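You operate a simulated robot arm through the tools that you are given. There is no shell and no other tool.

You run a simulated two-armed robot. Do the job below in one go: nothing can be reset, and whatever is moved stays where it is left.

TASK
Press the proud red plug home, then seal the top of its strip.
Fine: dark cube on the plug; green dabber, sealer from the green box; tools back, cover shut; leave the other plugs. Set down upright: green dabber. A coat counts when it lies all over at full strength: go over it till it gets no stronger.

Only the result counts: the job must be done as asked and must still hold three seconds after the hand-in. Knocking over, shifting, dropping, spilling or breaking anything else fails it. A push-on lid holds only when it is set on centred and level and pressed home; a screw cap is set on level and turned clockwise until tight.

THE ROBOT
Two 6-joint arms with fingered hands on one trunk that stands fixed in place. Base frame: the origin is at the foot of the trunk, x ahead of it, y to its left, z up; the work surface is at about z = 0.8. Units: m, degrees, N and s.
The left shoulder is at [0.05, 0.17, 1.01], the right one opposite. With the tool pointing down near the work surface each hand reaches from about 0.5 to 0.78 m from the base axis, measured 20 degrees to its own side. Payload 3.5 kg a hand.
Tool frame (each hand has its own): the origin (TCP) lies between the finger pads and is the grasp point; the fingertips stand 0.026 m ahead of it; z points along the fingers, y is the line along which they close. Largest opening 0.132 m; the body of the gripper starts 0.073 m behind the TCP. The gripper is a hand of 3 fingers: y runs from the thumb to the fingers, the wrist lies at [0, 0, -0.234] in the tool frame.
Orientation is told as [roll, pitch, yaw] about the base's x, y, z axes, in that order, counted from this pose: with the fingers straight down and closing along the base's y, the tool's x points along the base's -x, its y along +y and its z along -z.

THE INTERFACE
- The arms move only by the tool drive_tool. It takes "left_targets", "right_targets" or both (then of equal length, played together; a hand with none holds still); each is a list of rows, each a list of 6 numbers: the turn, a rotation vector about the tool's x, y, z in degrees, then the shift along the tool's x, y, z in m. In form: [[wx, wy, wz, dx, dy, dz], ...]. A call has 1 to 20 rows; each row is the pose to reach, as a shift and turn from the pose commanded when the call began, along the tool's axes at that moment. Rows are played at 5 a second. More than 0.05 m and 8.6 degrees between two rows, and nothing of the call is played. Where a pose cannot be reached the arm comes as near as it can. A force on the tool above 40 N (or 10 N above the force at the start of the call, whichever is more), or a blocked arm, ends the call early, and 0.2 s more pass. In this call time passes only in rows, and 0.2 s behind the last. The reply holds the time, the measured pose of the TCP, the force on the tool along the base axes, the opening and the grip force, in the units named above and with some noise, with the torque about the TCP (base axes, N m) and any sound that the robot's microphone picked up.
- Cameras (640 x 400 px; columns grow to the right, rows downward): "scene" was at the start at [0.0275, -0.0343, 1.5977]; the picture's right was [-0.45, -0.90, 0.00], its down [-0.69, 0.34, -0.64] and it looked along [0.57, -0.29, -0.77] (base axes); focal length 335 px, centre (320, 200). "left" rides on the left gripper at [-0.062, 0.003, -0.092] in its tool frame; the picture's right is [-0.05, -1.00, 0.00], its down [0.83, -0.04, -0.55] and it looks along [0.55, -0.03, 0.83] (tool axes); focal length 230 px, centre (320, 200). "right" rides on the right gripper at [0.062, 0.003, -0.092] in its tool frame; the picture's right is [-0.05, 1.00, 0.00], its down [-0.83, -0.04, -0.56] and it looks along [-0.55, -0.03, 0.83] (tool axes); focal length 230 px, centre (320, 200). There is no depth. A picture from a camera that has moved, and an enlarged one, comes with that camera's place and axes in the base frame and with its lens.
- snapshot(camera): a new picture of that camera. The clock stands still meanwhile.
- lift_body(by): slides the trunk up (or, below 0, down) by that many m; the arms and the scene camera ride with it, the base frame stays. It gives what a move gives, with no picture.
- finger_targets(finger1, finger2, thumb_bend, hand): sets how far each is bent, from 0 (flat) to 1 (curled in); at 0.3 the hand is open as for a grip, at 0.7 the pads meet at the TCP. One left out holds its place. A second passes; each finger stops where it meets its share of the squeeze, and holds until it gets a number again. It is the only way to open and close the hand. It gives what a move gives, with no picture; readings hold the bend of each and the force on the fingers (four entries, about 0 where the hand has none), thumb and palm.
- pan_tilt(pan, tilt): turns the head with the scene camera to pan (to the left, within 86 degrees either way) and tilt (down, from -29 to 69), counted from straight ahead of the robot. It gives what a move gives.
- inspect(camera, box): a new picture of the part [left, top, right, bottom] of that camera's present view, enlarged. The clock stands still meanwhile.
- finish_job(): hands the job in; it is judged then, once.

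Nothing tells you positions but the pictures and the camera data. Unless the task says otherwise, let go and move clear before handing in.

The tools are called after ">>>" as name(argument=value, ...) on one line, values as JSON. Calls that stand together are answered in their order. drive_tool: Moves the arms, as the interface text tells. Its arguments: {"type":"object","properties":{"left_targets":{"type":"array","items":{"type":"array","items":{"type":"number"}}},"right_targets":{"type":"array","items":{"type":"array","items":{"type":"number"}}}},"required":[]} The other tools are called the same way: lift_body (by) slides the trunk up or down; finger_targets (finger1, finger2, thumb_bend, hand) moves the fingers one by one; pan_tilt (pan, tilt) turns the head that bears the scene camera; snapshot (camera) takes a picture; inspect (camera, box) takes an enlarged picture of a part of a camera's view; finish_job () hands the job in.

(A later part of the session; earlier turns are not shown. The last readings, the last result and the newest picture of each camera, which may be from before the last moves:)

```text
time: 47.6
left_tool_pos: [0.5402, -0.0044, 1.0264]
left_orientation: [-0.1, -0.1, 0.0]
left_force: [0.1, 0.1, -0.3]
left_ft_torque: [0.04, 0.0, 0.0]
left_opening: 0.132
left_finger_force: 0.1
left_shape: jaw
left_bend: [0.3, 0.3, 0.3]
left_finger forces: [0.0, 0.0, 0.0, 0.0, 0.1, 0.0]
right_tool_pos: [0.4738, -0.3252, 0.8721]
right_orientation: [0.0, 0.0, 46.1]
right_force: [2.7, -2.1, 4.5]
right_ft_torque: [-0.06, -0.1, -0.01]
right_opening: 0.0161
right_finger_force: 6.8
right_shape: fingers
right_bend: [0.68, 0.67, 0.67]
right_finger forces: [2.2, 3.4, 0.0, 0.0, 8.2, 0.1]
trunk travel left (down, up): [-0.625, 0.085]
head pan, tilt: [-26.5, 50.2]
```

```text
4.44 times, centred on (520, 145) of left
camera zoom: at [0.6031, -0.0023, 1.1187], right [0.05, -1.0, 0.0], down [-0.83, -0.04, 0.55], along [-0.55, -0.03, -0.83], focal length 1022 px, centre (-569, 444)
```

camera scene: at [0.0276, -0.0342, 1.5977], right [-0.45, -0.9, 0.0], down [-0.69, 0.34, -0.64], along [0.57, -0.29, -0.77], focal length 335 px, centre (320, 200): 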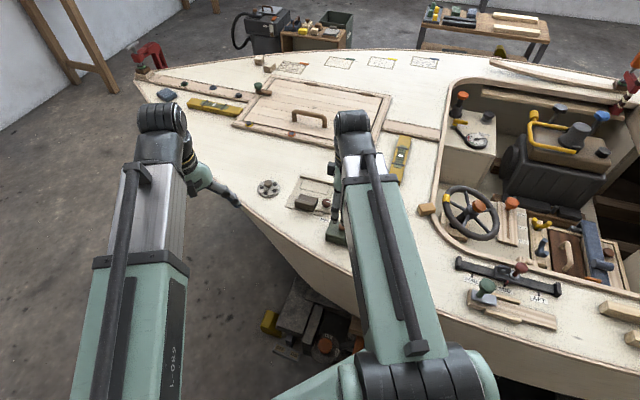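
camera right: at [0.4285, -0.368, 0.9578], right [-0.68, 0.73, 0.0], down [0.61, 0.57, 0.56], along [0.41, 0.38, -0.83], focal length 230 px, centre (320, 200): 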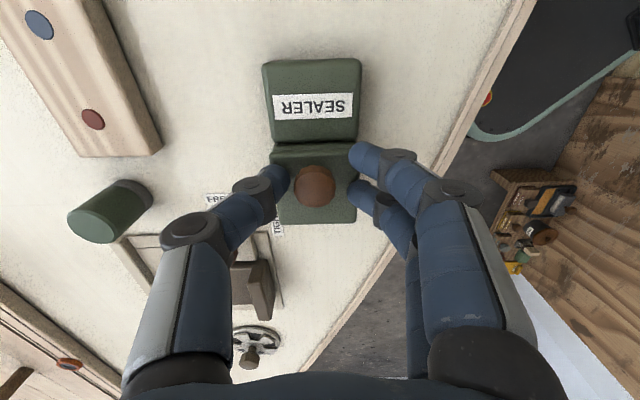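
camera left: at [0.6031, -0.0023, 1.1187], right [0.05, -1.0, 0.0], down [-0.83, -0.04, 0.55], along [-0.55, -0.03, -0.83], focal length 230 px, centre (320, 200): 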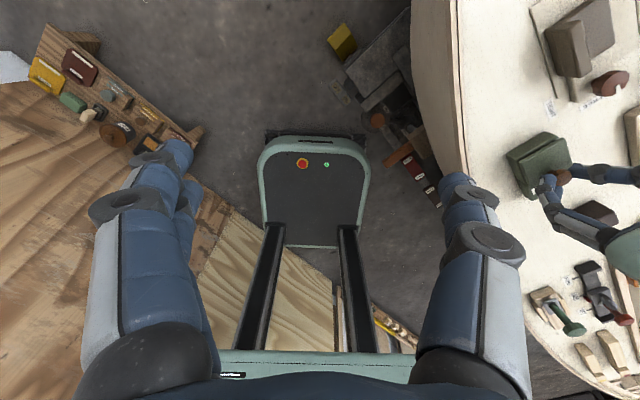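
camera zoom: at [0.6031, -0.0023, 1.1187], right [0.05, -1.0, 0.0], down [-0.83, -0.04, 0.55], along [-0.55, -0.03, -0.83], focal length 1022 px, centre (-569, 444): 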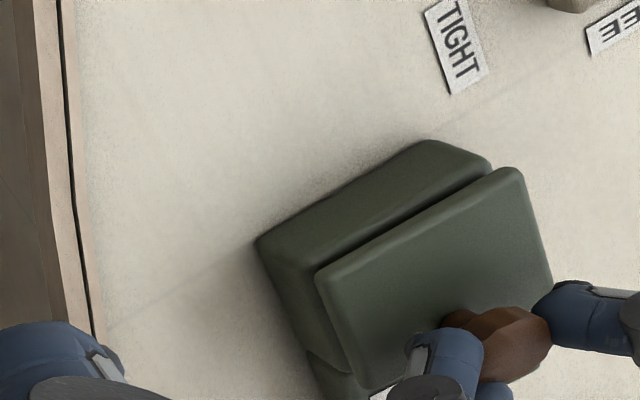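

The view shows the lid plate seated on the body. I'll relieve the vertical force and try a short slide toward the label end.

>>> drive_tool(right_targets=[[0, 0, 0, 0, 0, -0.001], [0, 0, 0, 0.002, 0, -0.001], [0, 0, 0, 0.004, 0, -0.001], [0, 0, 0, 0.006, 0, -0.001]])

>>> inspect(camera="left", box=[460, 100, 580, 190])

>>> inspect(camera="right", box=[240, 50, 400, 250])

```text
time: 48.6
left_tool_pos: [0.5405, -0.0045, 1.0259]
left_orientation: [0.0, 0.0, 0.0]
left_force: [0.6, 0.8, 0.5]
left_ft_torque: [-0.04, 0.0, -0.04]
left_opening: 0.132
left_finger_force: 0.0
left_shape: jaw
left_bend: [0.3, 0.3, 0.3]
left_finger forces: [0.1, 0.0, 0.0, 0.0, 0.0, 0.0]
right_tool_pos: [0.47, -0.3296, 0.8733]
right_orientation: [0.0, 0.1, 45.9]
right_force: [2.1, -1.6, 2.0]
right_ft_torque: [-0.04, -0.04, 0.0]
right_opening: 0.0161
right_finger_force: 6.1
right_shape: fingers
right_bend: [0.68, 0.67, 0.67]
right_finger forces: [2.1, 3.4, 0.1, 0.0, 7.6, 0.1]
trunk travel left (down, up): [-0.625, 0.085]
head pan, tilt: [-26.5, 50.2]
```

```text
4.44 times, centred on (520, 145) of left
camera zoom: at [0.6032, -0.0023, 1.1186], right [0.05, -1.0, 0.0], down [-0.83, -0.04, 0.55], along [-0.55, -0.03, -0.83], focal length 1022 px, centre (-569, 444)
```

zoom: 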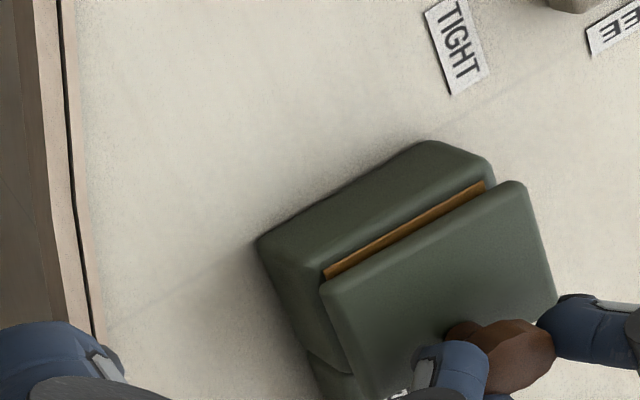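

```text
2.00 times, centred on (320, 150) of right
camera zoom: at [0.4247, -0.3718, 0.9652], right [-0.68, 0.73, 0.0], down [0.61, 0.57, 0.56], along [0.41, 0.38, -0.83], focal length 460 px, centre (320, 300)
```

zoom: 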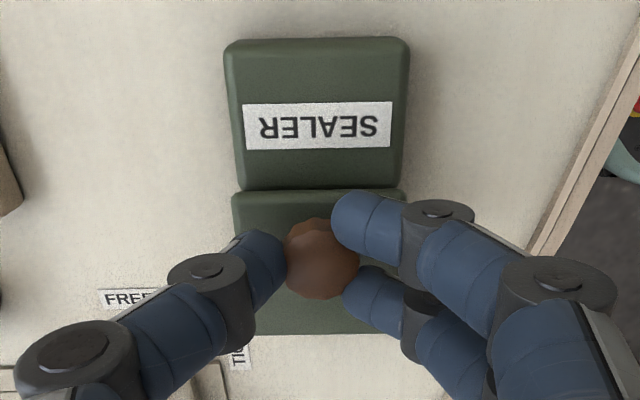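

The cover slides and shows the orange sealer while the body stays still. I'll keep sliding it open.

>>> drive_tool(right_targets=[[0, 0, 0, 0.004, 0, 0], [0, 0, 0, 0.008, 0, 0], [0, 0, 0, 0.012, 0, 0], [0, 0, 0, 0.016, 0, 0], [0, 0, 0, 0.02, 0, 0]])

>>> inspect(camera="left", box=[460, 100, 580, 190])

```text
time: 49.8
left_tool_pos: [0.541, -0.0051, 1.0257]
left_orientation: [-0.1, 0.0, -0.1]
left_force: [-0.3, 0.1, 1.3]
left_ft_torque: [0.0, 0.03, 0.02]
left_opening: 0.1321
left_finger_force: 0.1
left_shape: jaw
left_bend: [0.3, 0.3, 0.3]
left_finger forces: [0.1, 0.0, 0.0, 0.1, 0.1, 0.0]
right_tool_pos: [0.4555, -0.3443, 0.873]
right_orientation: [0.0, 0.0, 46.0]
right_force: [0.2, 0.6, 1.7]
right_ft_torque: [0.02, 0.03, -0.01]
right_opening: 0.016
right_finger_force: 6.4
right_shape: fingers
right_bend: [0.68, 0.67, 0.67]
right_finger forces: [2.7, 4.3, 0.0, 0.0, 6.0, 0.0]
trunk travel left (down, up): [-0.625, 0.085]
head pan, tilt: [-26.5, 50.2]
```

```text
4.44 times, centred on (520, 145) of left
camera zoom: at [0.603, -0.0022, 1.1186], right [0.05, -1.0, 0.0], down [-0.83, -0.04, 0.55], along [-0.55, -0.03, -0.83], focal length 1022 px, centre (-569, 444)
```

zoom: 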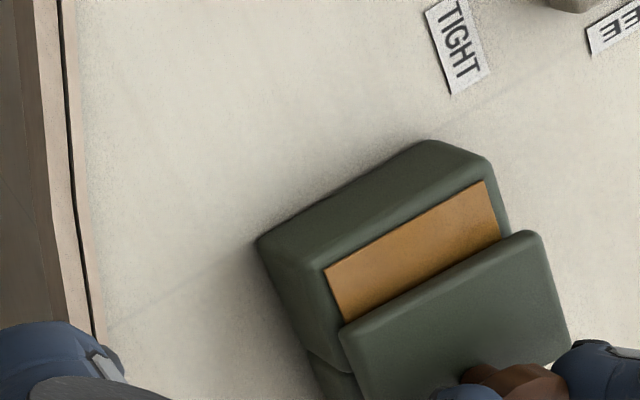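

>>> drive_tool(right_targets=[[0, 0, 0, 0.004, 0, 0], [0, 0, 0, 0.008, 0, 0], [0, 0, 0, 0.012, 0, 0], [0, 0, 0, 0.016, 0, 0], [0, 0, 0, 0.02, 0, 0]])

>>> inspect(camera="left", box=[460, 100, 580, 190])

>>> inspect(camera="right", box=[240, 50, 400, 280])

```text
time: 51.0
left_tool_pos: [0.5399, -0.0042, 1.0258]
left_orientation: [0.0, 0.0, 0.0]
left_force: [0.5, 0.2, 0.0]
left_ft_torque: [-0.02, 0.01, 0.01]
left_opening: 0.1317
left_finger_force: 0.1
left_shape: jaw
left_bend: [0.3, 0.3, 0.3]
left_finger forces: [0.1, 0.0, 0.1, 0.1, 0.0, 0.0]
right_tool_pos: [0.4418, -0.3591, 0.8721]
right_orientation: [0.0, 0.0, 46.0]
right_force: [-1.0, 1.6, 0.9]
right_ft_torque: [0.09, 0.03, -0.01]
right_opening: 0.0159
right_finger_force: 6.8
right_shape: fingers
right_bend: [0.68, 0.66, 0.67]
right_finger forces: [3.1, 4.6, 0.0, 0.1, 5.2, 0.0]
trunk travel left (down, up): [-0.625, 0.085]
head pan, tilt: [-26.5, 50.2]
```

```text
4.44 times, centred on (520, 145) of left
camera zoom: at [0.603, -0.0022, 1.1187], right [0.05, -1.0, 0.0], down [-0.83, -0.04, 0.55], along [-0.55, -0.03, -0.83], focal length 1022 px, centre (-569, 444)
```

zoom: 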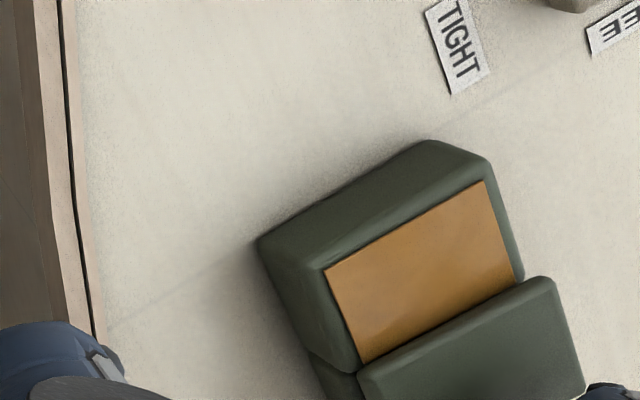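

```text
1.74 times, centred on (320, 165) of right
camera zoom: at [0.3969, -0.4011, 0.9655], right [-0.68, 0.73, 0.0], down [0.61, 0.57, 0.56], along [0.41, 0.38, -0.83], focal length 400 px, centre (320, 261)
```

zoom: 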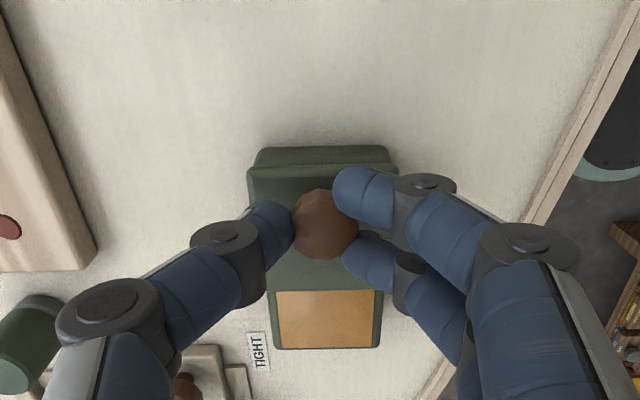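

>>> drive_tool(right_targets=[[0, 0, 0, 0.003, 0, 0], [0, 0, 0, 0.006, 0, 0]])

>>> inspect(camera="left", box=[460, 100, 580, 190])

>>> inspect(camera="right", box=[240, 50, 400, 280])

```text
time: 51.6
left_tool_pos: [0.5396, -0.0038, 1.0257]
left_orientation: [0.0, -0.1, 0.0]
left_force: [0.0, 0.6, 0.6]
left_ft_torque: [0.01, -0.01, 0.02]
left_opening: 0.1321
left_finger_force: 0.1
left_shape: jaw
left_bend: [0.3, 0.3, 0.3]
left_finger forces: [0.0, 0.0, 0.0, 0.0, 0.0, 0.0]
right_tool_pos: [0.4373, -0.3637, 0.8727]
right_orientation: [0.0, 0.1, 46.0]
right_force: [-0.6, 1.5, -0.8]
right_ft_torque: [0.04, 0.02, 0.02]
right_opening: 0.0161
right_finger_force: 6.5
right_shape: fingers
right_bend: [0.68, 0.66, 0.67]
right_finger forces: [3.1, 4.4, 0.1, 0.0, 5.3, 0.1]
trunk travel left (down, up): [-0.625, 0.085]
head pan, tilt: [-26.5, 50.2]
```

```text
4.44 times, centred on (520, 145) of left
camera zoom: at [0.6031, -0.0022, 1.1185], right [0.05, -1.0, 0.0], down [-0.83, -0.04, 0.55], along [-0.55, -0.03, -0.83], focal length 1022 px, centre (-569, 444)
```

zoom: 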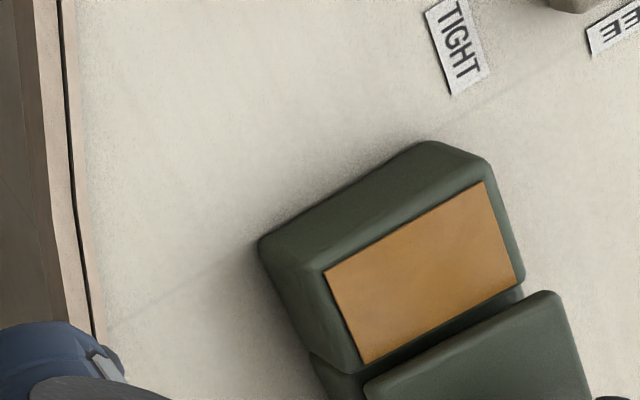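

```text
1.74 times, centred on (320, 165) of right
camera zoom: at [0.3927, -0.4061, 0.9657], right [-0.68, 0.73, 0.0], down [0.61, 0.57, 0.56], along [0.41, 0.38, -0.83], focal length 400 px, centre (320, 261)
```

zoom: 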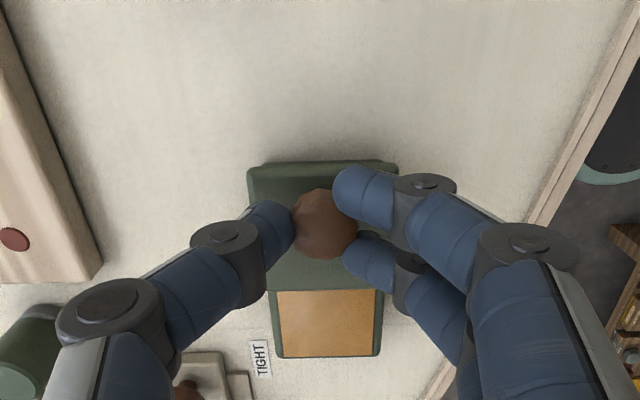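

The well is fully open. I'll release the knob, rise, and look at everything unobstructed.

>>> finger_targets(hand="right", finger1=0.5, finger2=0.5, thumb_bend=0.5)

>>> drive_tool(right_targets=[[0, 0, 0, 0, 0, -0.03], [0, 0, 0, 0, 0, -0.07], [0, 0, 0, -0.03, -0.02, -0.09], [0, 0, 0, -0.06, -0.04, -0.09], [0, 0, 0, -0.1, -0.06, -0.09], [0, 0, 0, -0.14, -0.08, -0.09]])

>>> snapshot(camera="scene")

>>> snapshot(camera="right")

```text
time: 52.6
left_tool_pos: [0.5417, -0.0046, 1.0264]
left_orientation: [0.0, 0.0, 0.1]
left_force: [0.3, -0.6, -1.0]
left_ft_torque: [-0.01, 0.01, 0.02]
left_opening: 0.1319
left_finger_force: 0.1
left_shape: jaw
left_bend: [0.3, 0.3, 0.3]
left_finger forces: [0.1, 0.1, 0.0, 0.1, 0.1, 0.0]
right_tool_pos: [0.4383, -0.364, 0.873]
right_orientation: [0.0, 0.0, 46.0]
right_force: [0.1, 0.4, -0.3]
right_ft_torque: [0.0, -0.01, -0.02]
right_opening: 0.0672
right_finger_force: 0.1
right_shape: fingers
right_bend: [0.5, 0.5, 0.5]
right_finger forces: [0.1, 0.0, 0.1, 0.0, 0.0, 0.0]
trunk travel left (down, up): [-0.625, 0.085]
head pan, tilt: [-26.5, 50.2]
```

```text
time: 54.0
left_tool_pos: [0.5409, -0.0036, 1.0258]
left_orientation: [0.0, 0.0, 0.0]
left_force: [0.2, 0.3, 0.6]
left_ft_torque: [0.0, -0.02, 0.01]
left_opening: 0.132
left_finger_force: 0.1
left_shape: jaw
left_bend: [0.3, 0.3, 0.3]
left_finger forces: [0.0, 0.1, 0.0, 0.0, 0.1, 0.0]
right_tool_pos: [0.5927, -0.317, 0.9609]
right_orientation: [0.0, 0.0, 45.9]
right_force: [0.1, 0.3, 0.5]
right_ft_torque: [0.0, 0.03, -0.01]
right_opening: 0.0674
right_finger_force: 0.0
right_shape: fingers
right_bend: [0.5, 0.5, 0.5]
right_finger forces: [0.0, 0.0, 0.1, 0.1, 0.0, 0.1]
trunk travel left (down, up): [-0.625, 0.085]
head pan, tilt: [-26.5, 50.2]
```

```text
taken
camera scene: at [0.028, -0.0342, 1.5977], right [-0.45, -0.9, 0.0], down [-0.69, 0.34, -0.64], along [0.57, -0.29, -0.77], focal length 335 px, centre (320, 200)
```

scene: 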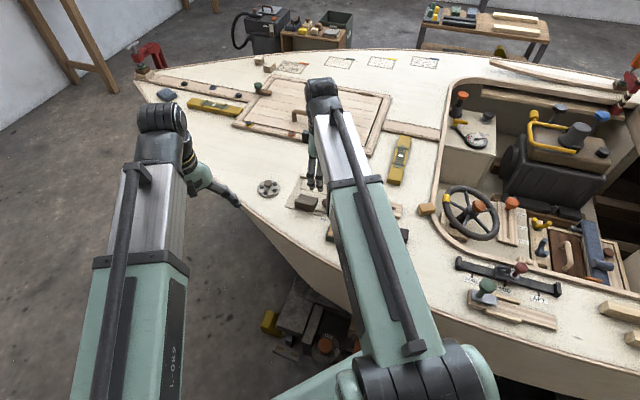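

```text
taken
camera right: at [0.5474, -0.3598, 1.054], right [-0.68, 0.73, 0.0], down [0.61, 0.57, 0.55], along [0.41, 0.38, -0.83], focal length 230 px, centre (320, 200)
```

right: 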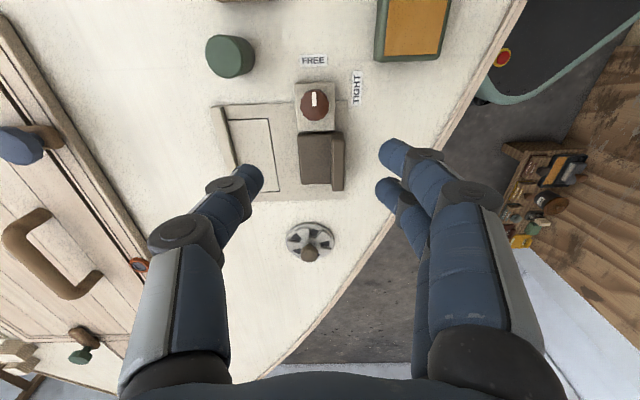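

Next is the dabber. I'll move the right hand above it and check the centring.

>>> drive_tool(right_targets=[[0, 0, 0, 0.02, -0.022, 0], [0, 0, 0, 0.04, -0.044, 0], [0, 0, 0, 0.0631, -0.067, 0]])

>>> snapshot(camera="right")

>>> inspect(camera="right", box=[270, 70, 370, 160])

>>> inspect(camera="scene", box=[300, 190, 420, 265])

```text
time: 54.8
left_tool_pos: [0.5414, -0.0048, 1.0264]
left_orientation: [0.1, 0.0, 0.0]
left_force: [0.5, 0.7, 0.2]
left_ft_torque: [-0.03, 0.0, 0.06]
left_opening: 0.1319
left_finger_force: 0.1
left_shape: jaw
left_bend: [0.3, 0.3, 0.3]
left_finger forces: [0.0, 0.0, 0.1, 0.0, 0.0, 0.1]
right_tool_pos: [0.5968, -0.4101, 0.9618]
right_orientation: [0.0, 0.0, 46.0]
right_force: [0.2, 0.4, -0.2]
right_ft_torque: [0.03, 0.03, 0.01]
right_opening: 0.0672
right_finger_force: 0.1
right_shape: fingers
right_bend: [0.5, 0.5, 0.5]
right_finger forces: [0.1, 0.1, 0.1, 0.0, 0.0, 0.1]
trunk travel left (down, up): [-0.625, 0.085]
head pan, tilt: [-26.5, 50.2]
```

```text
taken
camera right: at [0.5515, -0.4515, 1.0543], right [-0.68, 0.73, 0.0], down [0.61, 0.57, 0.56], along [0.41, 0.38, -0.83], focal length 230 px, centre (320, 200)
```

right: 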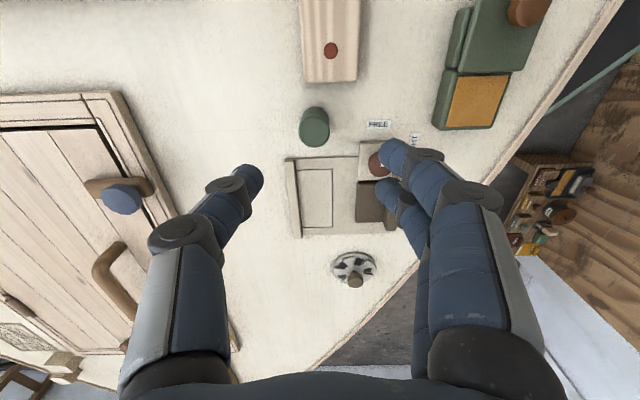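

```text
4.44 times, centred on (320, 115) of right
camera zoom: at [0.5515, -0.4515, 1.0543], right [-0.68, 0.73, 0.0], down [0.61, 0.57, 0.56], along [0.41, 0.38, -0.83], focal length 1022 px, centre (320, 578)
```

zoom: 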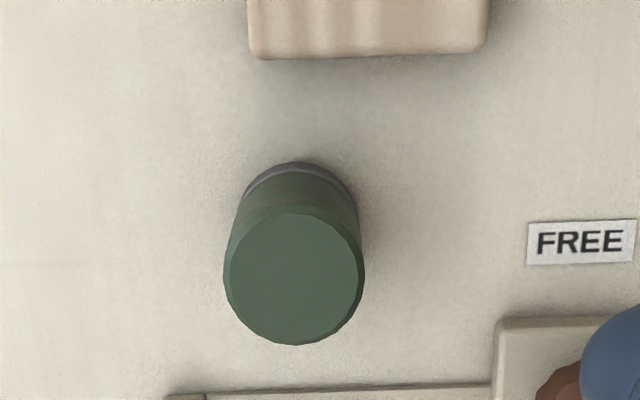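

```text
5.33 times, centred on (360, 228) of scene
camera zoom: at [0.0276, -0.0347, 1.5977], right [-0.45, -0.9, 0.0], down [-0.69, 0.34, -0.64], along [0.57, -0.29, -0.77], focal length 1787 px, centre (107, 53)
```

zoom: 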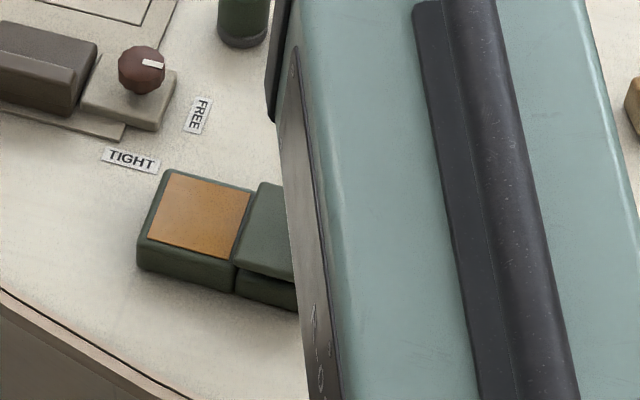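

The pad is centred near [0.485, -0.318]. The dabber sits about 6 mm to the thumb side of the hand, so I'll correct for that and go down around it.

>>> drive_tool(right_targets=[[0, 0, 0, -0.001, -0.0035, 0.03], [0, 0, 0, -0.001, -0.0035, 0.07], [0, 0, 0, -0.001, -0.0035, 0.1], [0, 0, 0, -0.001, -0.0035, 0.1195]])

>>> snapshot(camera="right")

```text
time: 55.8
left_tool_pos: [0.5409, -0.0038, 1.0267]
left_orientation: [0.1, 0.0, 0.0]
left_force: [-0.4, 0.0, -0.3]
left_ft_torque: [0.0, 0.01, 0.04]
left_opening: 0.132
left_finger_force: 0.0
left_shape: jaw
left_bend: [0.3, 0.3, 0.3]
left_finger forces: [0.1, 0.0, 0.0, 0.0, 0.0, 0.0]
right_tool_pos: [0.5987, -0.4132, 0.8419]
right_orientation: [0.1, 0.0, 46.0]
right_force: [0.1, -0.1, -0.4]
right_ft_torque: [0.03, -0.05, -0.02]
right_opening: 0.0675
right_finger_force: 0.1
right_shape: fingers
right_bend: [0.5, 0.5, 0.5]
right_finger forces: [0.0, 0.1, 0.0, 0.0, 0.0, 0.0]
trunk travel left (down, up): [-0.625, 0.085]
head pan, tilt: [-26.5, 50.2]
```

```text
taken
camera right: at [0.5537, -0.4545, 0.9346], right [-0.68, 0.73, 0.0], down [0.61, 0.57, 0.56], along [0.41, 0.38, -0.83], focal length 230 px, centre (320, 200)
```

right: 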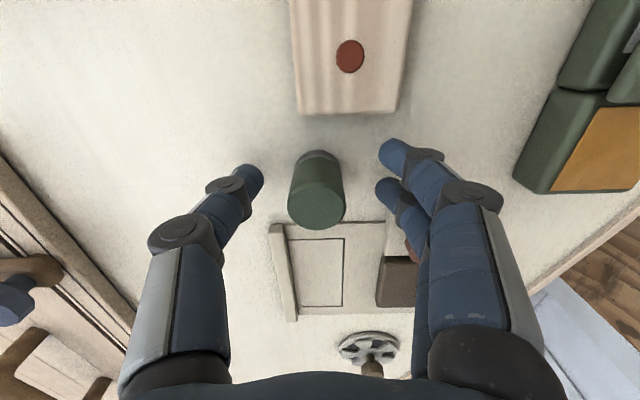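

>>> finger_targets(hand="right", finger1=0.7, finger2=0.7, thumb_bend=0.7)

>>> snapshot(camera="right")

```text
time: 56.8
left_tool_pos: [0.5399, -0.0038, 1.0255]
left_orientation: [0.0, 0.0, 0.0]
left_force: [0.5, -0.6, 0.0]
left_ft_torque: [0.02, 0.01, 0.0]
left_opening: 0.1321
left_finger_force: 0.1
left_shape: jaw
left_bend: [0.3, 0.3, 0.3]
left_finger forces: [0.1, 0.0, 0.1, 0.0, 0.0, 0.1]
right_tool_pos: [0.5994, -0.4122, 0.8419]
right_orientation: [0.0, -0.1, 46.0]
right_force: [-0.1, -0.9, -1.0]
right_ft_torque: [0.02, 0.0, -0.01]
right_opening: 0.0196
right_finger_force: 8.8
right_shape: fingers
right_bend: [0.67, 0.62, 0.66]
right_finger forces: [2.2, 6.6, 0.0, 0.0, 8.6, 0.0]
trunk travel left (down, up): [-0.625, 0.085]
head pan, tilt: [-26.5, 50.2]
```

```text
taken
camera right: at [0.5537, -0.4544, 0.9351], right [-0.68, 0.73, 0.0], down [0.61, 0.57, 0.56], along [0.41, 0.38, -0.83], focal length 230 px, centre (320, 200)
```

right: 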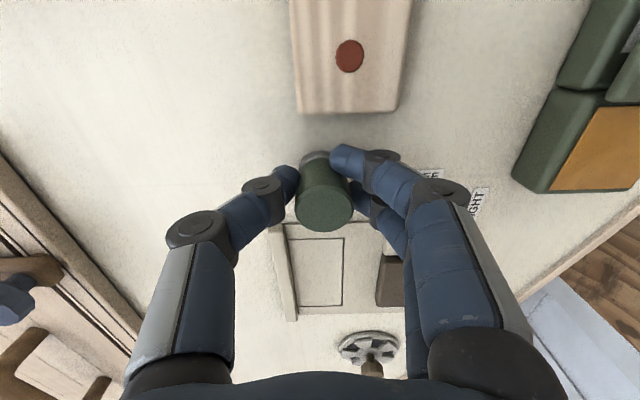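

>>> inspect(camera="right", box=[260, 130, 400, 240])

>>> inspect(camera="scene", box=[300, 160, 420, 235])

```text
3.64 times, centred on (330, 185) of right
camera zoom: at [0.5537, -0.4544, 0.9351], right [-0.68, 0.73, 0.0], down [0.61, 0.57, 0.56], along [0.41, 0.38, -0.83], focal length 837 px, centre (284, 254)
```

zoom: 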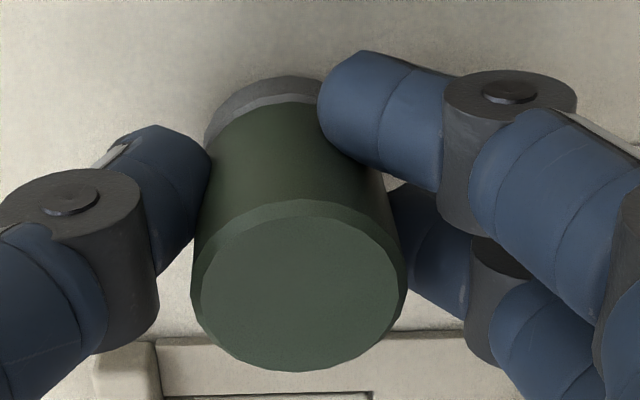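

```text
5.33 times, centred on (360, 198) of scene
camera zoom: at [0.0275, -0.0343, 1.5977], right [-0.45, -0.9, 0.0], down [-0.69, 0.34, -0.64], along [0.57, -0.29, -0.77], focal length 1787 px, centre (107, 213)
```

zoom: 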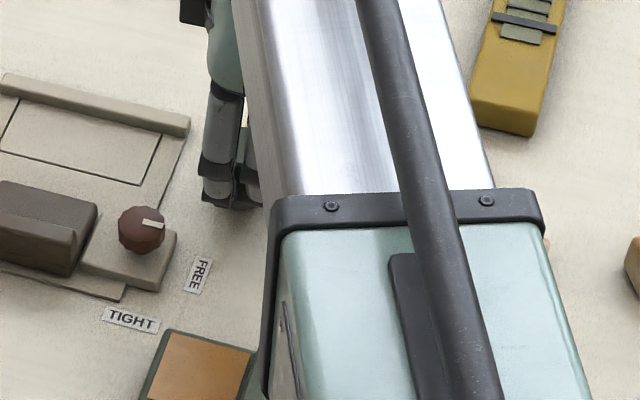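

The dabber is in a three-point grip. I'll lift it straight up and check its tilt.

>>> drive_tool(right_targets=[[0, 0, 0, 0, 0, -0.02], [0, 0, 0, 0, 0, -0.05], [0, 0, 0, 0, 0, -0.075]])

>>> inspect(camera="right", box=[260, 130, 400, 240])

>>> snapshot(camera="left")

```text
time: 57.6
left_tool_pos: [0.5393, -0.0035, 1.0259]
left_orientation: [0.0, 0.1, 0.0]
left_force: [-0.8, -0.7, -0.5]
left_ft_torque: [-0.01, 0.0, 0.0]
left_opening: 0.1321
left_finger_force: 0.2
left_shape: jaw
left_bend: [0.3, 0.3, 0.3]
left_finger forces: [0.0, 0.0, 0.0, 0.0, 0.1, 0.0]
right_tool_pos: [0.599, -0.4105, 0.9174]
right_orientation: [0.0, -0.1, 46.0]
right_force: [0.2, 0.3, -1.0]
right_ft_torque: [0.02, 0.01, 0.0]
right_opening: 0.0195
right_finger_force: 8.3
right_shape: fingers
right_bend: [0.67, 0.62, 0.66]
right_finger forces: [2.3, 6.5, 0.0, 0.1, 8.5, 0.0]
trunk travel left (down, up): [-0.625, 0.085]
head pan, tilt: [-26.5, 50.2]
```

```text
3.64 times, centred on (330, 185) of right
camera zoom: at [0.5537, -0.4538, 1.0114], right [-0.68, 0.73, 0.0], down [0.61, 0.57, 0.56], along [0.41, 0.38, -0.83], focal length 837 px, centre (284, 254)
```

zoom: 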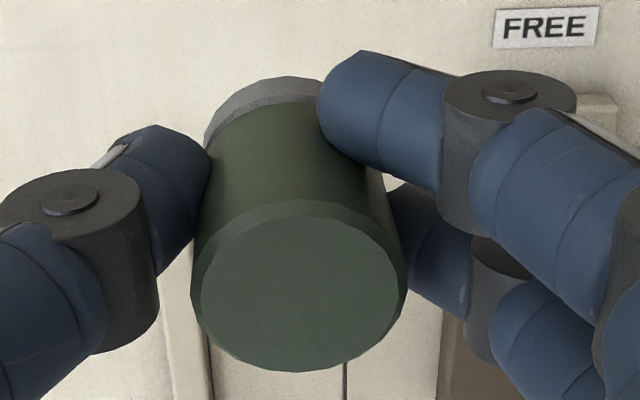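

```text
taken
camera left: at [0.6031, -0.0023, 1.1186], right [0.05, -1.0, 0.0], down [-0.83, -0.04, 0.55], along [-0.55, -0.03, -0.83], focal length 230 px, centre (320, 200)
```

left: 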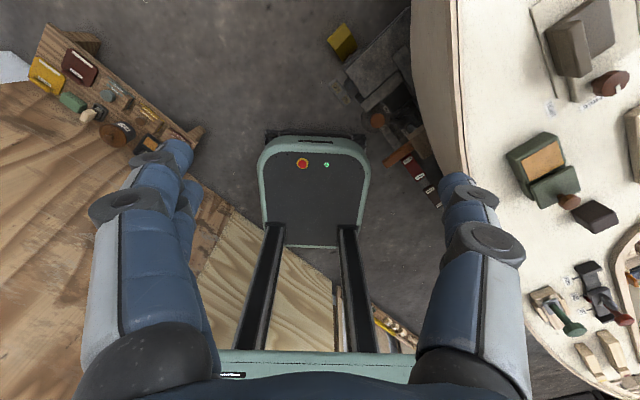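

It's held with only a slight lean. Next I'll move it over the open sealer pad.

>>> drive_tool(right_targets=[[0, 0, 0, 0.002, 0.029, -0.012], [0, 0, 0, 0.004, 0.058, -0.012], [0, 0, 0, 0.006, 0.087, -0.012], [0, 0, 0, 0.0085, 0.116, -0.012], [0, 0, 0, 0.0106, 0.1455, -0.012]])

>>> snapshot(camera="right")

>>> inspect(camera="left", box=[460, 90, 600, 200])

```text
time: 58.8
left_tool_pos: [0.5406, -0.0051, 1.0259]
left_orientation: [0.0, 0.0, -0.1]
left_force: [-0.2, -0.2, -0.4]
left_ft_torque: [0.04, 0.02, 0.0]
left_opening: 0.132
left_finger_force: 0.1
left_shape: jaw
left_bend: [0.3, 0.3, 0.3]
left_finger forces: [0.0, 0.0, 0.0, 0.0, 0.0, 0.0]
right_tool_pos: [0.4872, -0.3181, 0.9297]
right_orientation: [-0.1, 0.0, 46.0]
right_force: [-0.4, 0.4, -0.2]
right_ft_torque: [0.0, 0.02, -0.03]
right_opening: 0.0192
right_finger_force: 8.6
right_shape: fingers
right_bend: [0.67, 0.62, 0.66]
right_finger forces: [2.3, 6.5, 0.1, 0.0, 8.6, 0.1]
trunk travel left (down, up): [-0.625, 0.085]
head pan, tilt: [-26.5, 50.2]
```

```text
taken
camera right: at [0.4427, -0.3608, 1.0234], right [-0.68, 0.73, 0.0], down [0.61, 0.57, 0.56], along [0.41, 0.38, -0.83], focal length 230 px, centre (320, 200)
```

right: 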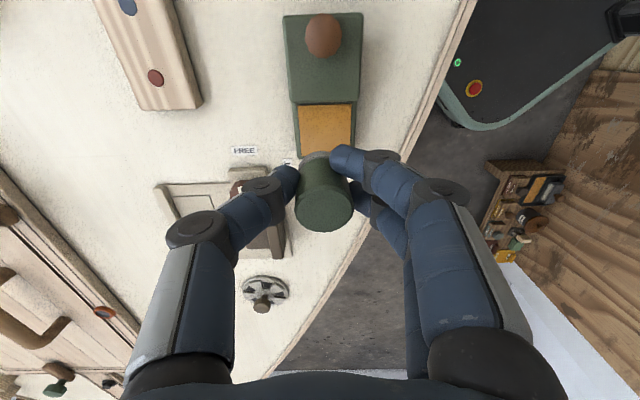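

```text
3.64 times, centred on (530, 145) of left
camera zoom: at [0.603, -0.0021, 1.1187], right [0.05, -1.0, 0.0], down [-0.83, -0.04, 0.55], along [-0.55, -0.03, -0.83], focal length 837 px, centre (-444, 400)
```

zoom: 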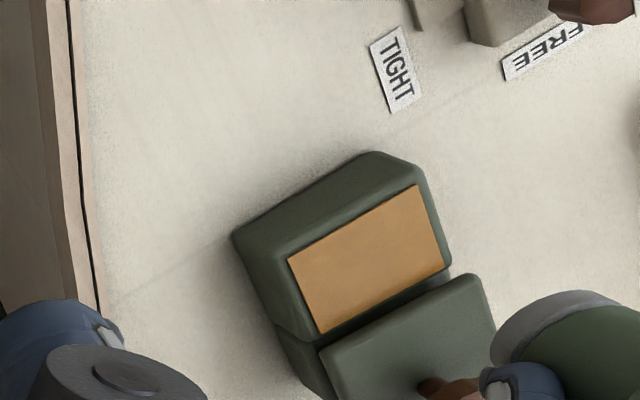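

>>> drive_tool(right_targets=[[0, 0, 0, -0.001, 0.004, 0.02], [0, 0, 0, -0.001, 0.004, 0.045], [0, 0, 0, -0.001, 0.004, 0.06], [0, 0, 0, -0.001, 0.004, 0.064], [0, 0, 0, -0.001, 0.004, 0.066]])

>>> inspect(camera="left", box=[460, 90, 600, 200])

>>> snapshot(camera="right")

```text
time: 60.0
left_tool_pos: [0.5405, -0.0033, 1.0265]
left_orientation: [0.0, 0.0, 0.0]
left_force: [-0.9, 0.6, -0.1]
left_ft_torque: [-0.03, 0.0, 0.01]
left_opening: 0.1319
left_finger_force: 0.1
left_shape: jaw
left_bend: [0.3, 0.3, 0.3]
left_finger forces: [0.1, 0.0, 0.0, 0.0, 0.0, 0.0]
right_tool_pos: [0.4865, -0.3153, 0.8647]
right_orientation: [-0.1, 0.0, 46.0]
right_force: [1.1, 0.2, 5.9]
right_ft_torque: [0.08, 0.01, -0.02]
right_opening: 0.0194
right_finger_force: 10.1
right_shape: fingers
right_bend: [0.67, 0.64, 0.66]
right_finger forces: [2.4, 7.4, 0.1, 0.0, 9.7, 0.0]
trunk travel left (down, up): [-0.625, 0.085]
head pan, tilt: [-26.5, 50.2]
```

```text
3.64 times, centred on (530, 145) of left
camera zoom: at [0.6029, -0.0022, 1.1188], right [0.05, -1.0, 0.0], down [-0.83, -0.04, 0.55], along [-0.55, -0.03, -0.83], focal length 837 px, centre (-444, 400)
```

zoom: 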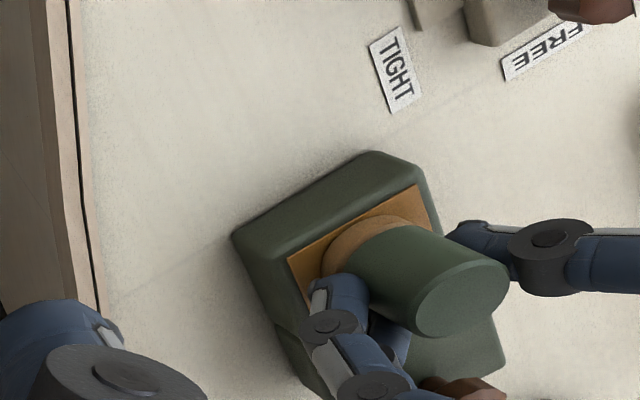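

```text
taken
camera right: at [0.4403, -0.3577, 0.9579], right [-0.68, 0.73, 0.0], down [0.61, 0.57, 0.56], along [0.41, 0.38, -0.83], focal length 230 px, centre (320, 200)
```

right: 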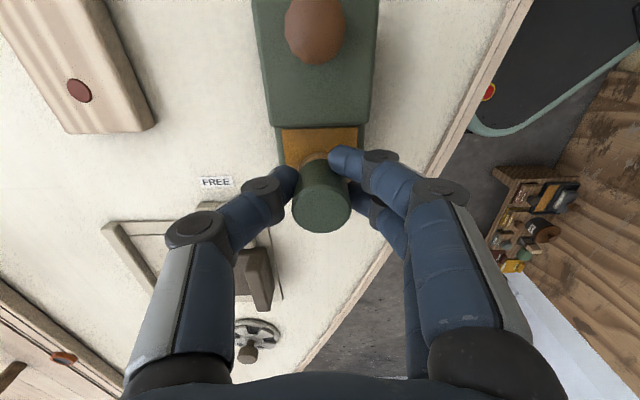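

The dabber's base has picked up orange sealer. I'll lift it and carry it over the red-plug end of the strip.

>>> drive_tool(right_targets=[[0, 0, 0, 0, 0, -0.02], [0, 0, 0, 0, 0, -0.045], [0, 0, 0, 0.01, -0.03, -0.05], [0, 0, 0, 0.02, -0.065, -0.05], [0, 0, 0, 0.03, -0.1, -0.05], [0, 0, 0, 0.0399, -0.13, -0.05]])

>>> snapshot(camera="right")

>>> inspect(camera="right", box=[220, 0, 420, 240])

```text
time: 61.4
left_tool_pos: [0.5403, -0.0053, 1.0257]
left_orientation: [0.0, 0.0, 0.0]
left_force: [-0.4, -0.5, 0.4]
left_ft_torque: [0.0, 0.01, -0.01]
left_opening: 0.1316
left_finger_force: 0.1
left_shape: jaw
left_bend: [0.3, 0.3, 0.3]
left_finger forces: [0.0, 0.0, 0.1, 0.0, 0.1, 0.0]
right_tool_pos: [0.5511, -0.4365, 0.9112]
right_orientation: [0.0, -0.2, 46.1]
right_force: [-0.3, -0.2, 0.8]
right_ft_torque: [0.03, 0.0, 0.0]
right_opening: 0.019
right_finger_force: 8.7
right_shape: fingers
right_bend: [0.67, 0.64, 0.66]
right_finger forces: [2.2, 6.8, 0.1, 0.0, 8.7, 0.0]
trunk travel left (down, up): [-0.625, 0.085]
head pan, tilt: [-26.5, 50.2]
```

```text
taken
camera right: at [0.5058, -0.4781, 1.0046], right [-0.68, 0.73, 0.0], down [0.61, 0.57, 0.56], along [0.41, 0.38, -0.83], focal length 230 px, centre (320, 200)
```

right: 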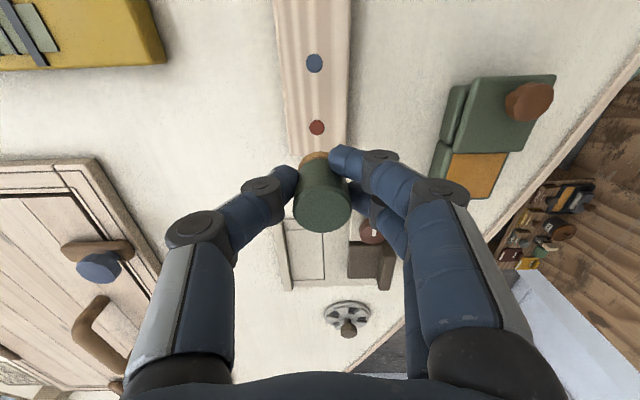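

```text
1.67 times, centred on (320, 120) of right
camera zoom: at [0.5058, -0.4781, 1.0046], right [-0.68, 0.73, 0.0], down [0.61, 0.57, 0.56], along [0.41, 0.38, -0.83], focal length 384 px, centre (320, 333)
```

zoom: 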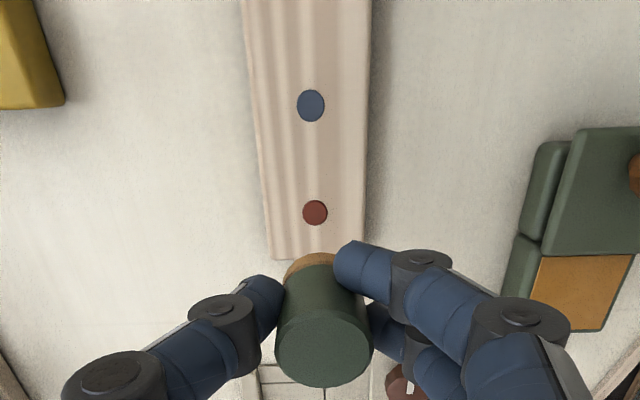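

The dabber's true centre is about 5 mm off along the hand, which gave a lopsided, leaning grip. I'll take it back to the sealer pad, stand it flat there and grip it again properly.

>>> drive_tool(right_targets=[[0, 0, 0, -0.01, 0.03, 0], [0, 0, 0, -0.02, 0.065, 0], [0, 0, 0, -0.028, 0.1, 0], [0, 0, 0, -0.0345, 0.13, 0], [0, 0, 0, -0.0345, 0.13, 0.02], [0, 0, 0, -0.0345, 0.13, 0.04], [0, 0, 0, -0.0345, 0.13, 0.0455]])

>>> snapshot(camera="right")

>>> inspect(camera="left", box=[480, 110, 580, 190])

```text
time: 63.0
left_tool_pos: [0.5403, -0.0044, 1.025]
left_orientation: [0.0, 0.0, 0.0]
left_force: [0.3, 0.2, 0.2]
left_ft_torque: [-0.03, 0.01, -0.02]
left_opening: 0.132
left_finger_force: 0.1
left_shape: jaw
left_bend: [0.3, 0.3, 0.3]
left_finger forces: [0.1, 0.0, 0.0, 0.0, 0.1, 0.1]
right_tool_pos: [0.4817, -0.3182, 0.869]
right_orientation: [0.0, 0.0, 46.0]
right_force: [0.0, 0.4, -0.5]
right_ft_torque: [-0.01, -0.01, -0.02]
right_opening: 0.0194
right_finger_force: 9.1
right_shape: fingers
right_bend: [0.67, 0.64, 0.66]
right_finger forces: [2.2, 6.8, 0.0, 0.0, 8.6, 0.1]
trunk travel left (down, up): [-0.625, 0.085]
head pan, tilt: [-26.5, 50.2]
```

```text
taken
camera right: at [0.4368, -0.361, 0.9614], right [-0.68, 0.73, 0.0], down [0.61, 0.57, 0.56], along [0.41, 0.38, -0.83], focal length 230 px, centre (320, 200)
```

right: 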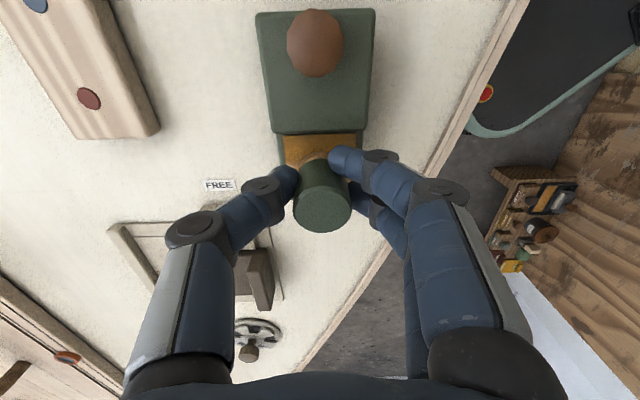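

```text
5.00 times, centred on (530, 150) of left
camera zoom: at [0.6032, -0.0023, 1.1185], right [0.05, -1.0, 0.0], down [-0.83, -0.04, 0.55], along [-0.55, -0.03, -0.83], focal length 1150 px, centre (-730, 450)
```

zoom: 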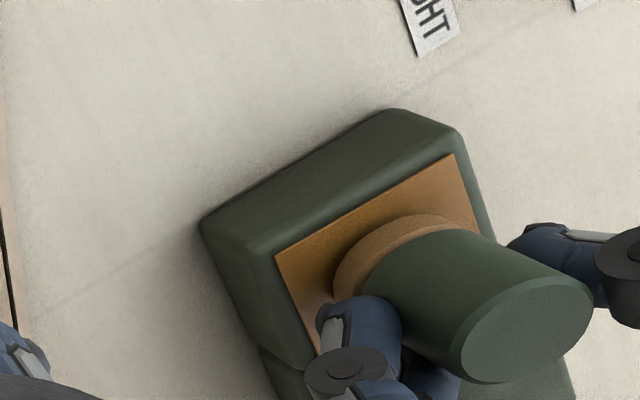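

>>> drive_tool(right_targets=[[0, 0, 0, 0, 0, 0.002], [0, 0, 0, 0, 0, 0.004], [0, 0, 0, 0, 0, 0.0055]])

>>> finger_targets(hand="right", finger1=0.55, finger2=0.55, thumb_bend=0.55)

>>> snapshot(camera="right")

>>> inspect(camera="left", box=[480, 110, 580, 190])

```text
time: 63.8
left_tool_pos: [0.5408, -0.0052, 1.0262]
left_orientation: [0.0, -0.1, 0.0]
left_force: [-0.6, -1.7, -0.8]
left_ft_torque: [-0.04, 0.01, 0.01]
left_opening: 0.132
left_finger_force: 0.1
left_shape: jaw
left_bend: [0.3, 0.3, 0.3]
left_finger forces: [0.0, 0.1, 0.1, 0.1, 0.0, 0.0]
right_tool_pos: [0.4821, -0.3176, 0.8643]
right_orientation: [-0.1, 0.0, 46.1]
right_force: [0.5, -1.1, 11.0]
right_ft_torque: [0.04, -0.01, 0.01]
right_opening: 0.0188
right_finger_force: 11.3
right_shape: fingers
right_bend: [0.68, 0.65, 0.66]
right_finger forces: [2.5, 7.9, 0.1, 0.0, 11.0, 0.1]
trunk travel left (down, up): [-0.625, 0.085]
head pan, tilt: [-26.5, 50.2]
```

```text
time: 64.8
left_tool_pos: [0.5396, -0.0041, 1.0271]
left_orientation: [0.1, 0.0, 0.0]
left_force: [0.6, 0.0, -0.2]
left_ft_torque: [0.02, -0.02, -0.02]
left_opening: 0.1321
left_finger_force: 0.1
left_shape: jaw
left_bend: [0.3, 0.3, 0.3]
left_finger forces: [0.0, 0.1, 0.0, 0.0, 0.1, 0.1]
right_tool_pos: [0.4824, -0.3188, 0.8628]
right_orientation: [0.1, 0.0, 46.1]
right_force: [-0.4, 0.2, -0.6]
right_ft_torque: [0.01, 0.0, -0.02]
right_opening: 0.0506
right_finger_force: 0.0
right_shape: fingers
right_bend: [0.55, 0.55, 0.55]
right_finger forces: [0.0, 0.1, 0.0, 0.0, 0.0, 0.0]
trunk travel left (down, up): [-0.625, 0.085]
head pan, tilt: [-26.5, 50.2]
```

```text
taken
camera right: at [0.437, -0.3606, 0.9562], right [-0.68, 0.73, 0.0], down [0.61, 0.57, 0.56], along [0.41, 0.38, -0.83], focal length 230 px, centre (320, 200)
```

right: 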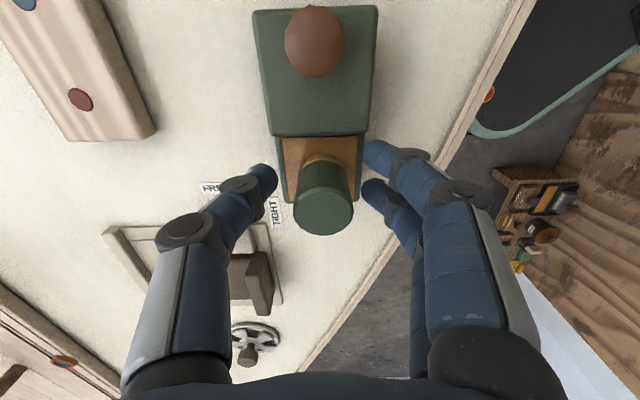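

```text
5.00 times, centred on (530, 150) of left
camera zoom: at [0.6032, -0.0023, 1.1185], right [0.05, -1.0, 0.0], down [-0.83, -0.04, 0.55], along [-0.55, -0.03, -0.83], focal length 1150 px, centre (-730, 450)
```

zoom: 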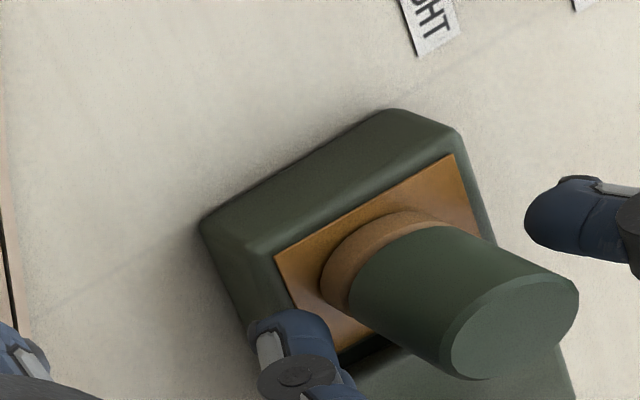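

>>> inspect(camera="right", box=[260, 130, 400, 240])

```text
3.64 times, centred on (330, 185) of right
camera zoom: at [0.437, -0.3606, 0.9562], right [-0.68, 0.73, 0.0], down [0.61, 0.57, 0.56], along [0.41, 0.38, -0.83], focal length 837 px, centre (284, 254)
```

zoom: 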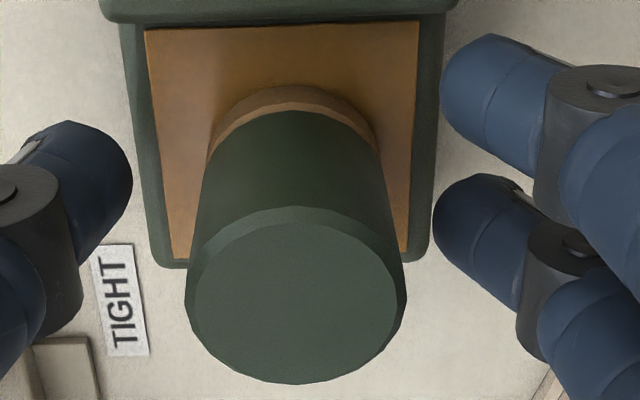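

The dabber is now standing flat, with its centre 8 mm along the hand's -x. I'll recentre on it, go a little lower and grip again.

>>> drive_tool(right_targets=[[0, 0, 0, -0.0042, 0.001, 0], [0, 0, 0, -0.0084, 0.0015, 0], [0, 0, 0, -0.0084, 0.0015, 0.004], [0, 0, 0, -0.0084, 0.0015, 0.0068]])

>>> inspect(camera="right", box=[260, 130, 400, 240])

```text
time: 65.8
left_tool_pos: [0.5417, -0.0051, 1.0263]
left_orientation: [0.0, -0.1, 0.0]
left_force: [0.4, -0.5, 0.7]
left_ft_torque: [0.0, -0.02, -0.04]
left_opening: 0.1317
left_finger_force: 0.1
left_shape: jaw
left_bend: [0.3, 0.3, 0.3]
left_finger forces: [0.1, 0.0, 0.1, 0.2, 0.0, 0.0]
right_tool_pos: [0.4867, -0.3125, 0.8564]
right_orientation: [0.0, 0.0, 45.9]
right_force: [-0.1, 1.0, 0.7]
right_ft_torque: [0.02, 0.02, 0.0]
right_opening: 0.0503
right_finger_force: 0.1
right_shape: fingers
right_bend: [0.55, 0.55, 0.55]
right_finger forces: [0.0, 0.0, 0.0, 0.0, 0.0, 0.0]
trunk travel left (down, up): [-0.625, 0.085]
head pan, tilt: [-26.5, 50.2]
```

```text
3.64 times, centred on (330, 185) of right
camera zoom: at [0.4416, -0.3539, 0.9492], right [-0.68, 0.73, 0.0], down [0.61, 0.57, 0.56], along [0.41, 0.38, -0.83], focal length 837 px, centre (284, 254)
```

zoom: 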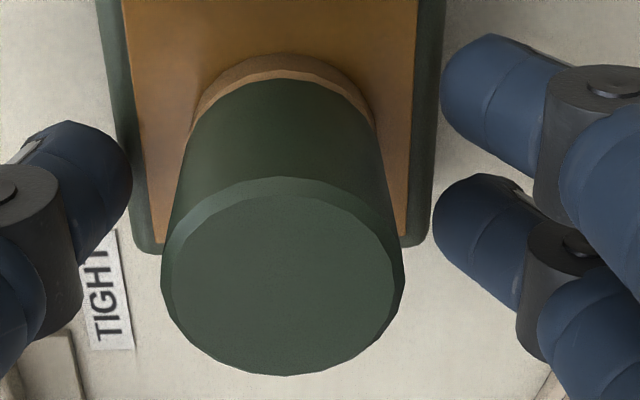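

>>> finger_targets(hand="right", finger1=0.7, finger2=0.7, thumb_bend=0.7)

>>> inspect(camera="right", box=[260, 130, 400, 240])

>>> inspect(camera="left", box=[480, 110, 580, 190])

```text
time: 66.8
left_tool_pos: [0.5408, -0.0041, 1.0264]
left_orientation: [0.0, 0.0, 0.1]
left_force: [-0.4, -0.2, 0.4]
left_ft_torque: [0.01, -0.02, -0.03]
left_opening: 0.132
left_finger_force: 0.1
left_shape: jaw
left_bend: [0.3, 0.3, 0.3]
left_finger forces: [0.1, 0.1, 0.0, 0.0, 0.0, 0.0]
right_tool_pos: [0.4869, -0.3121, 0.8572]
right_orientation: [0.0, 0.1, 45.9]
right_force: [0.4, 0.1, 1.1]
right_ft_torque: [-0.03, 0.02, 0.03]
right_opening: 0.0262
right_finger_force: 9.5
right_shape: fingers
right_bend: [0.63, 0.65, 0.66]
right_finger forces: [5.7, 3.8, 0.0, 0.0, 9.4, 0.1]
trunk travel left (down, up): [-0.625, 0.085]
head pan, tilt: [-26.5, 50.2]
```

```text
3.64 times, centred on (330, 185) of right
camera zoom: at [0.4416, -0.3539, 0.9493], right [-0.68, 0.73, 0.0], down [0.61, 0.57, 0.56], along [0.41, 0.38, -0.83], focal length 837 px, centre (284, 254)
```

zoom: 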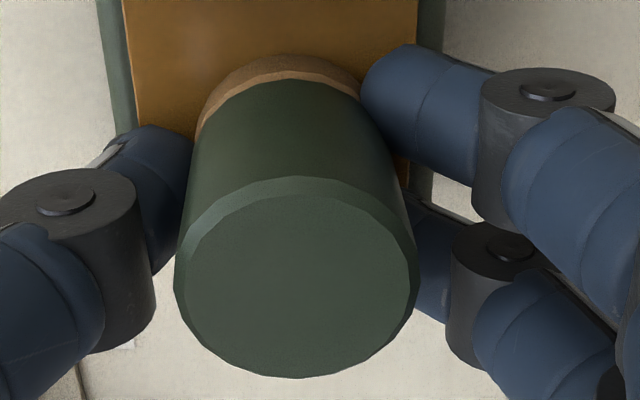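

```text
5.00 times, centred on (530, 150) of left
camera zoom: at [0.6031, -0.0023, 1.1185], right [0.05, -1.0, 0.0], down [-0.83, -0.04, 0.55], along [-0.55, -0.03, -0.83], focal length 1150 px, centre (-730, 450)
```

zoom: 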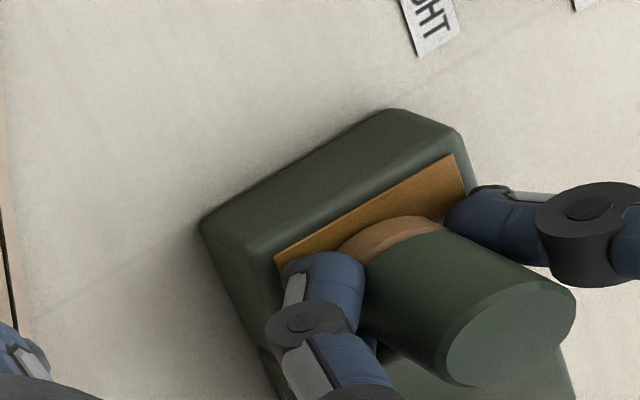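

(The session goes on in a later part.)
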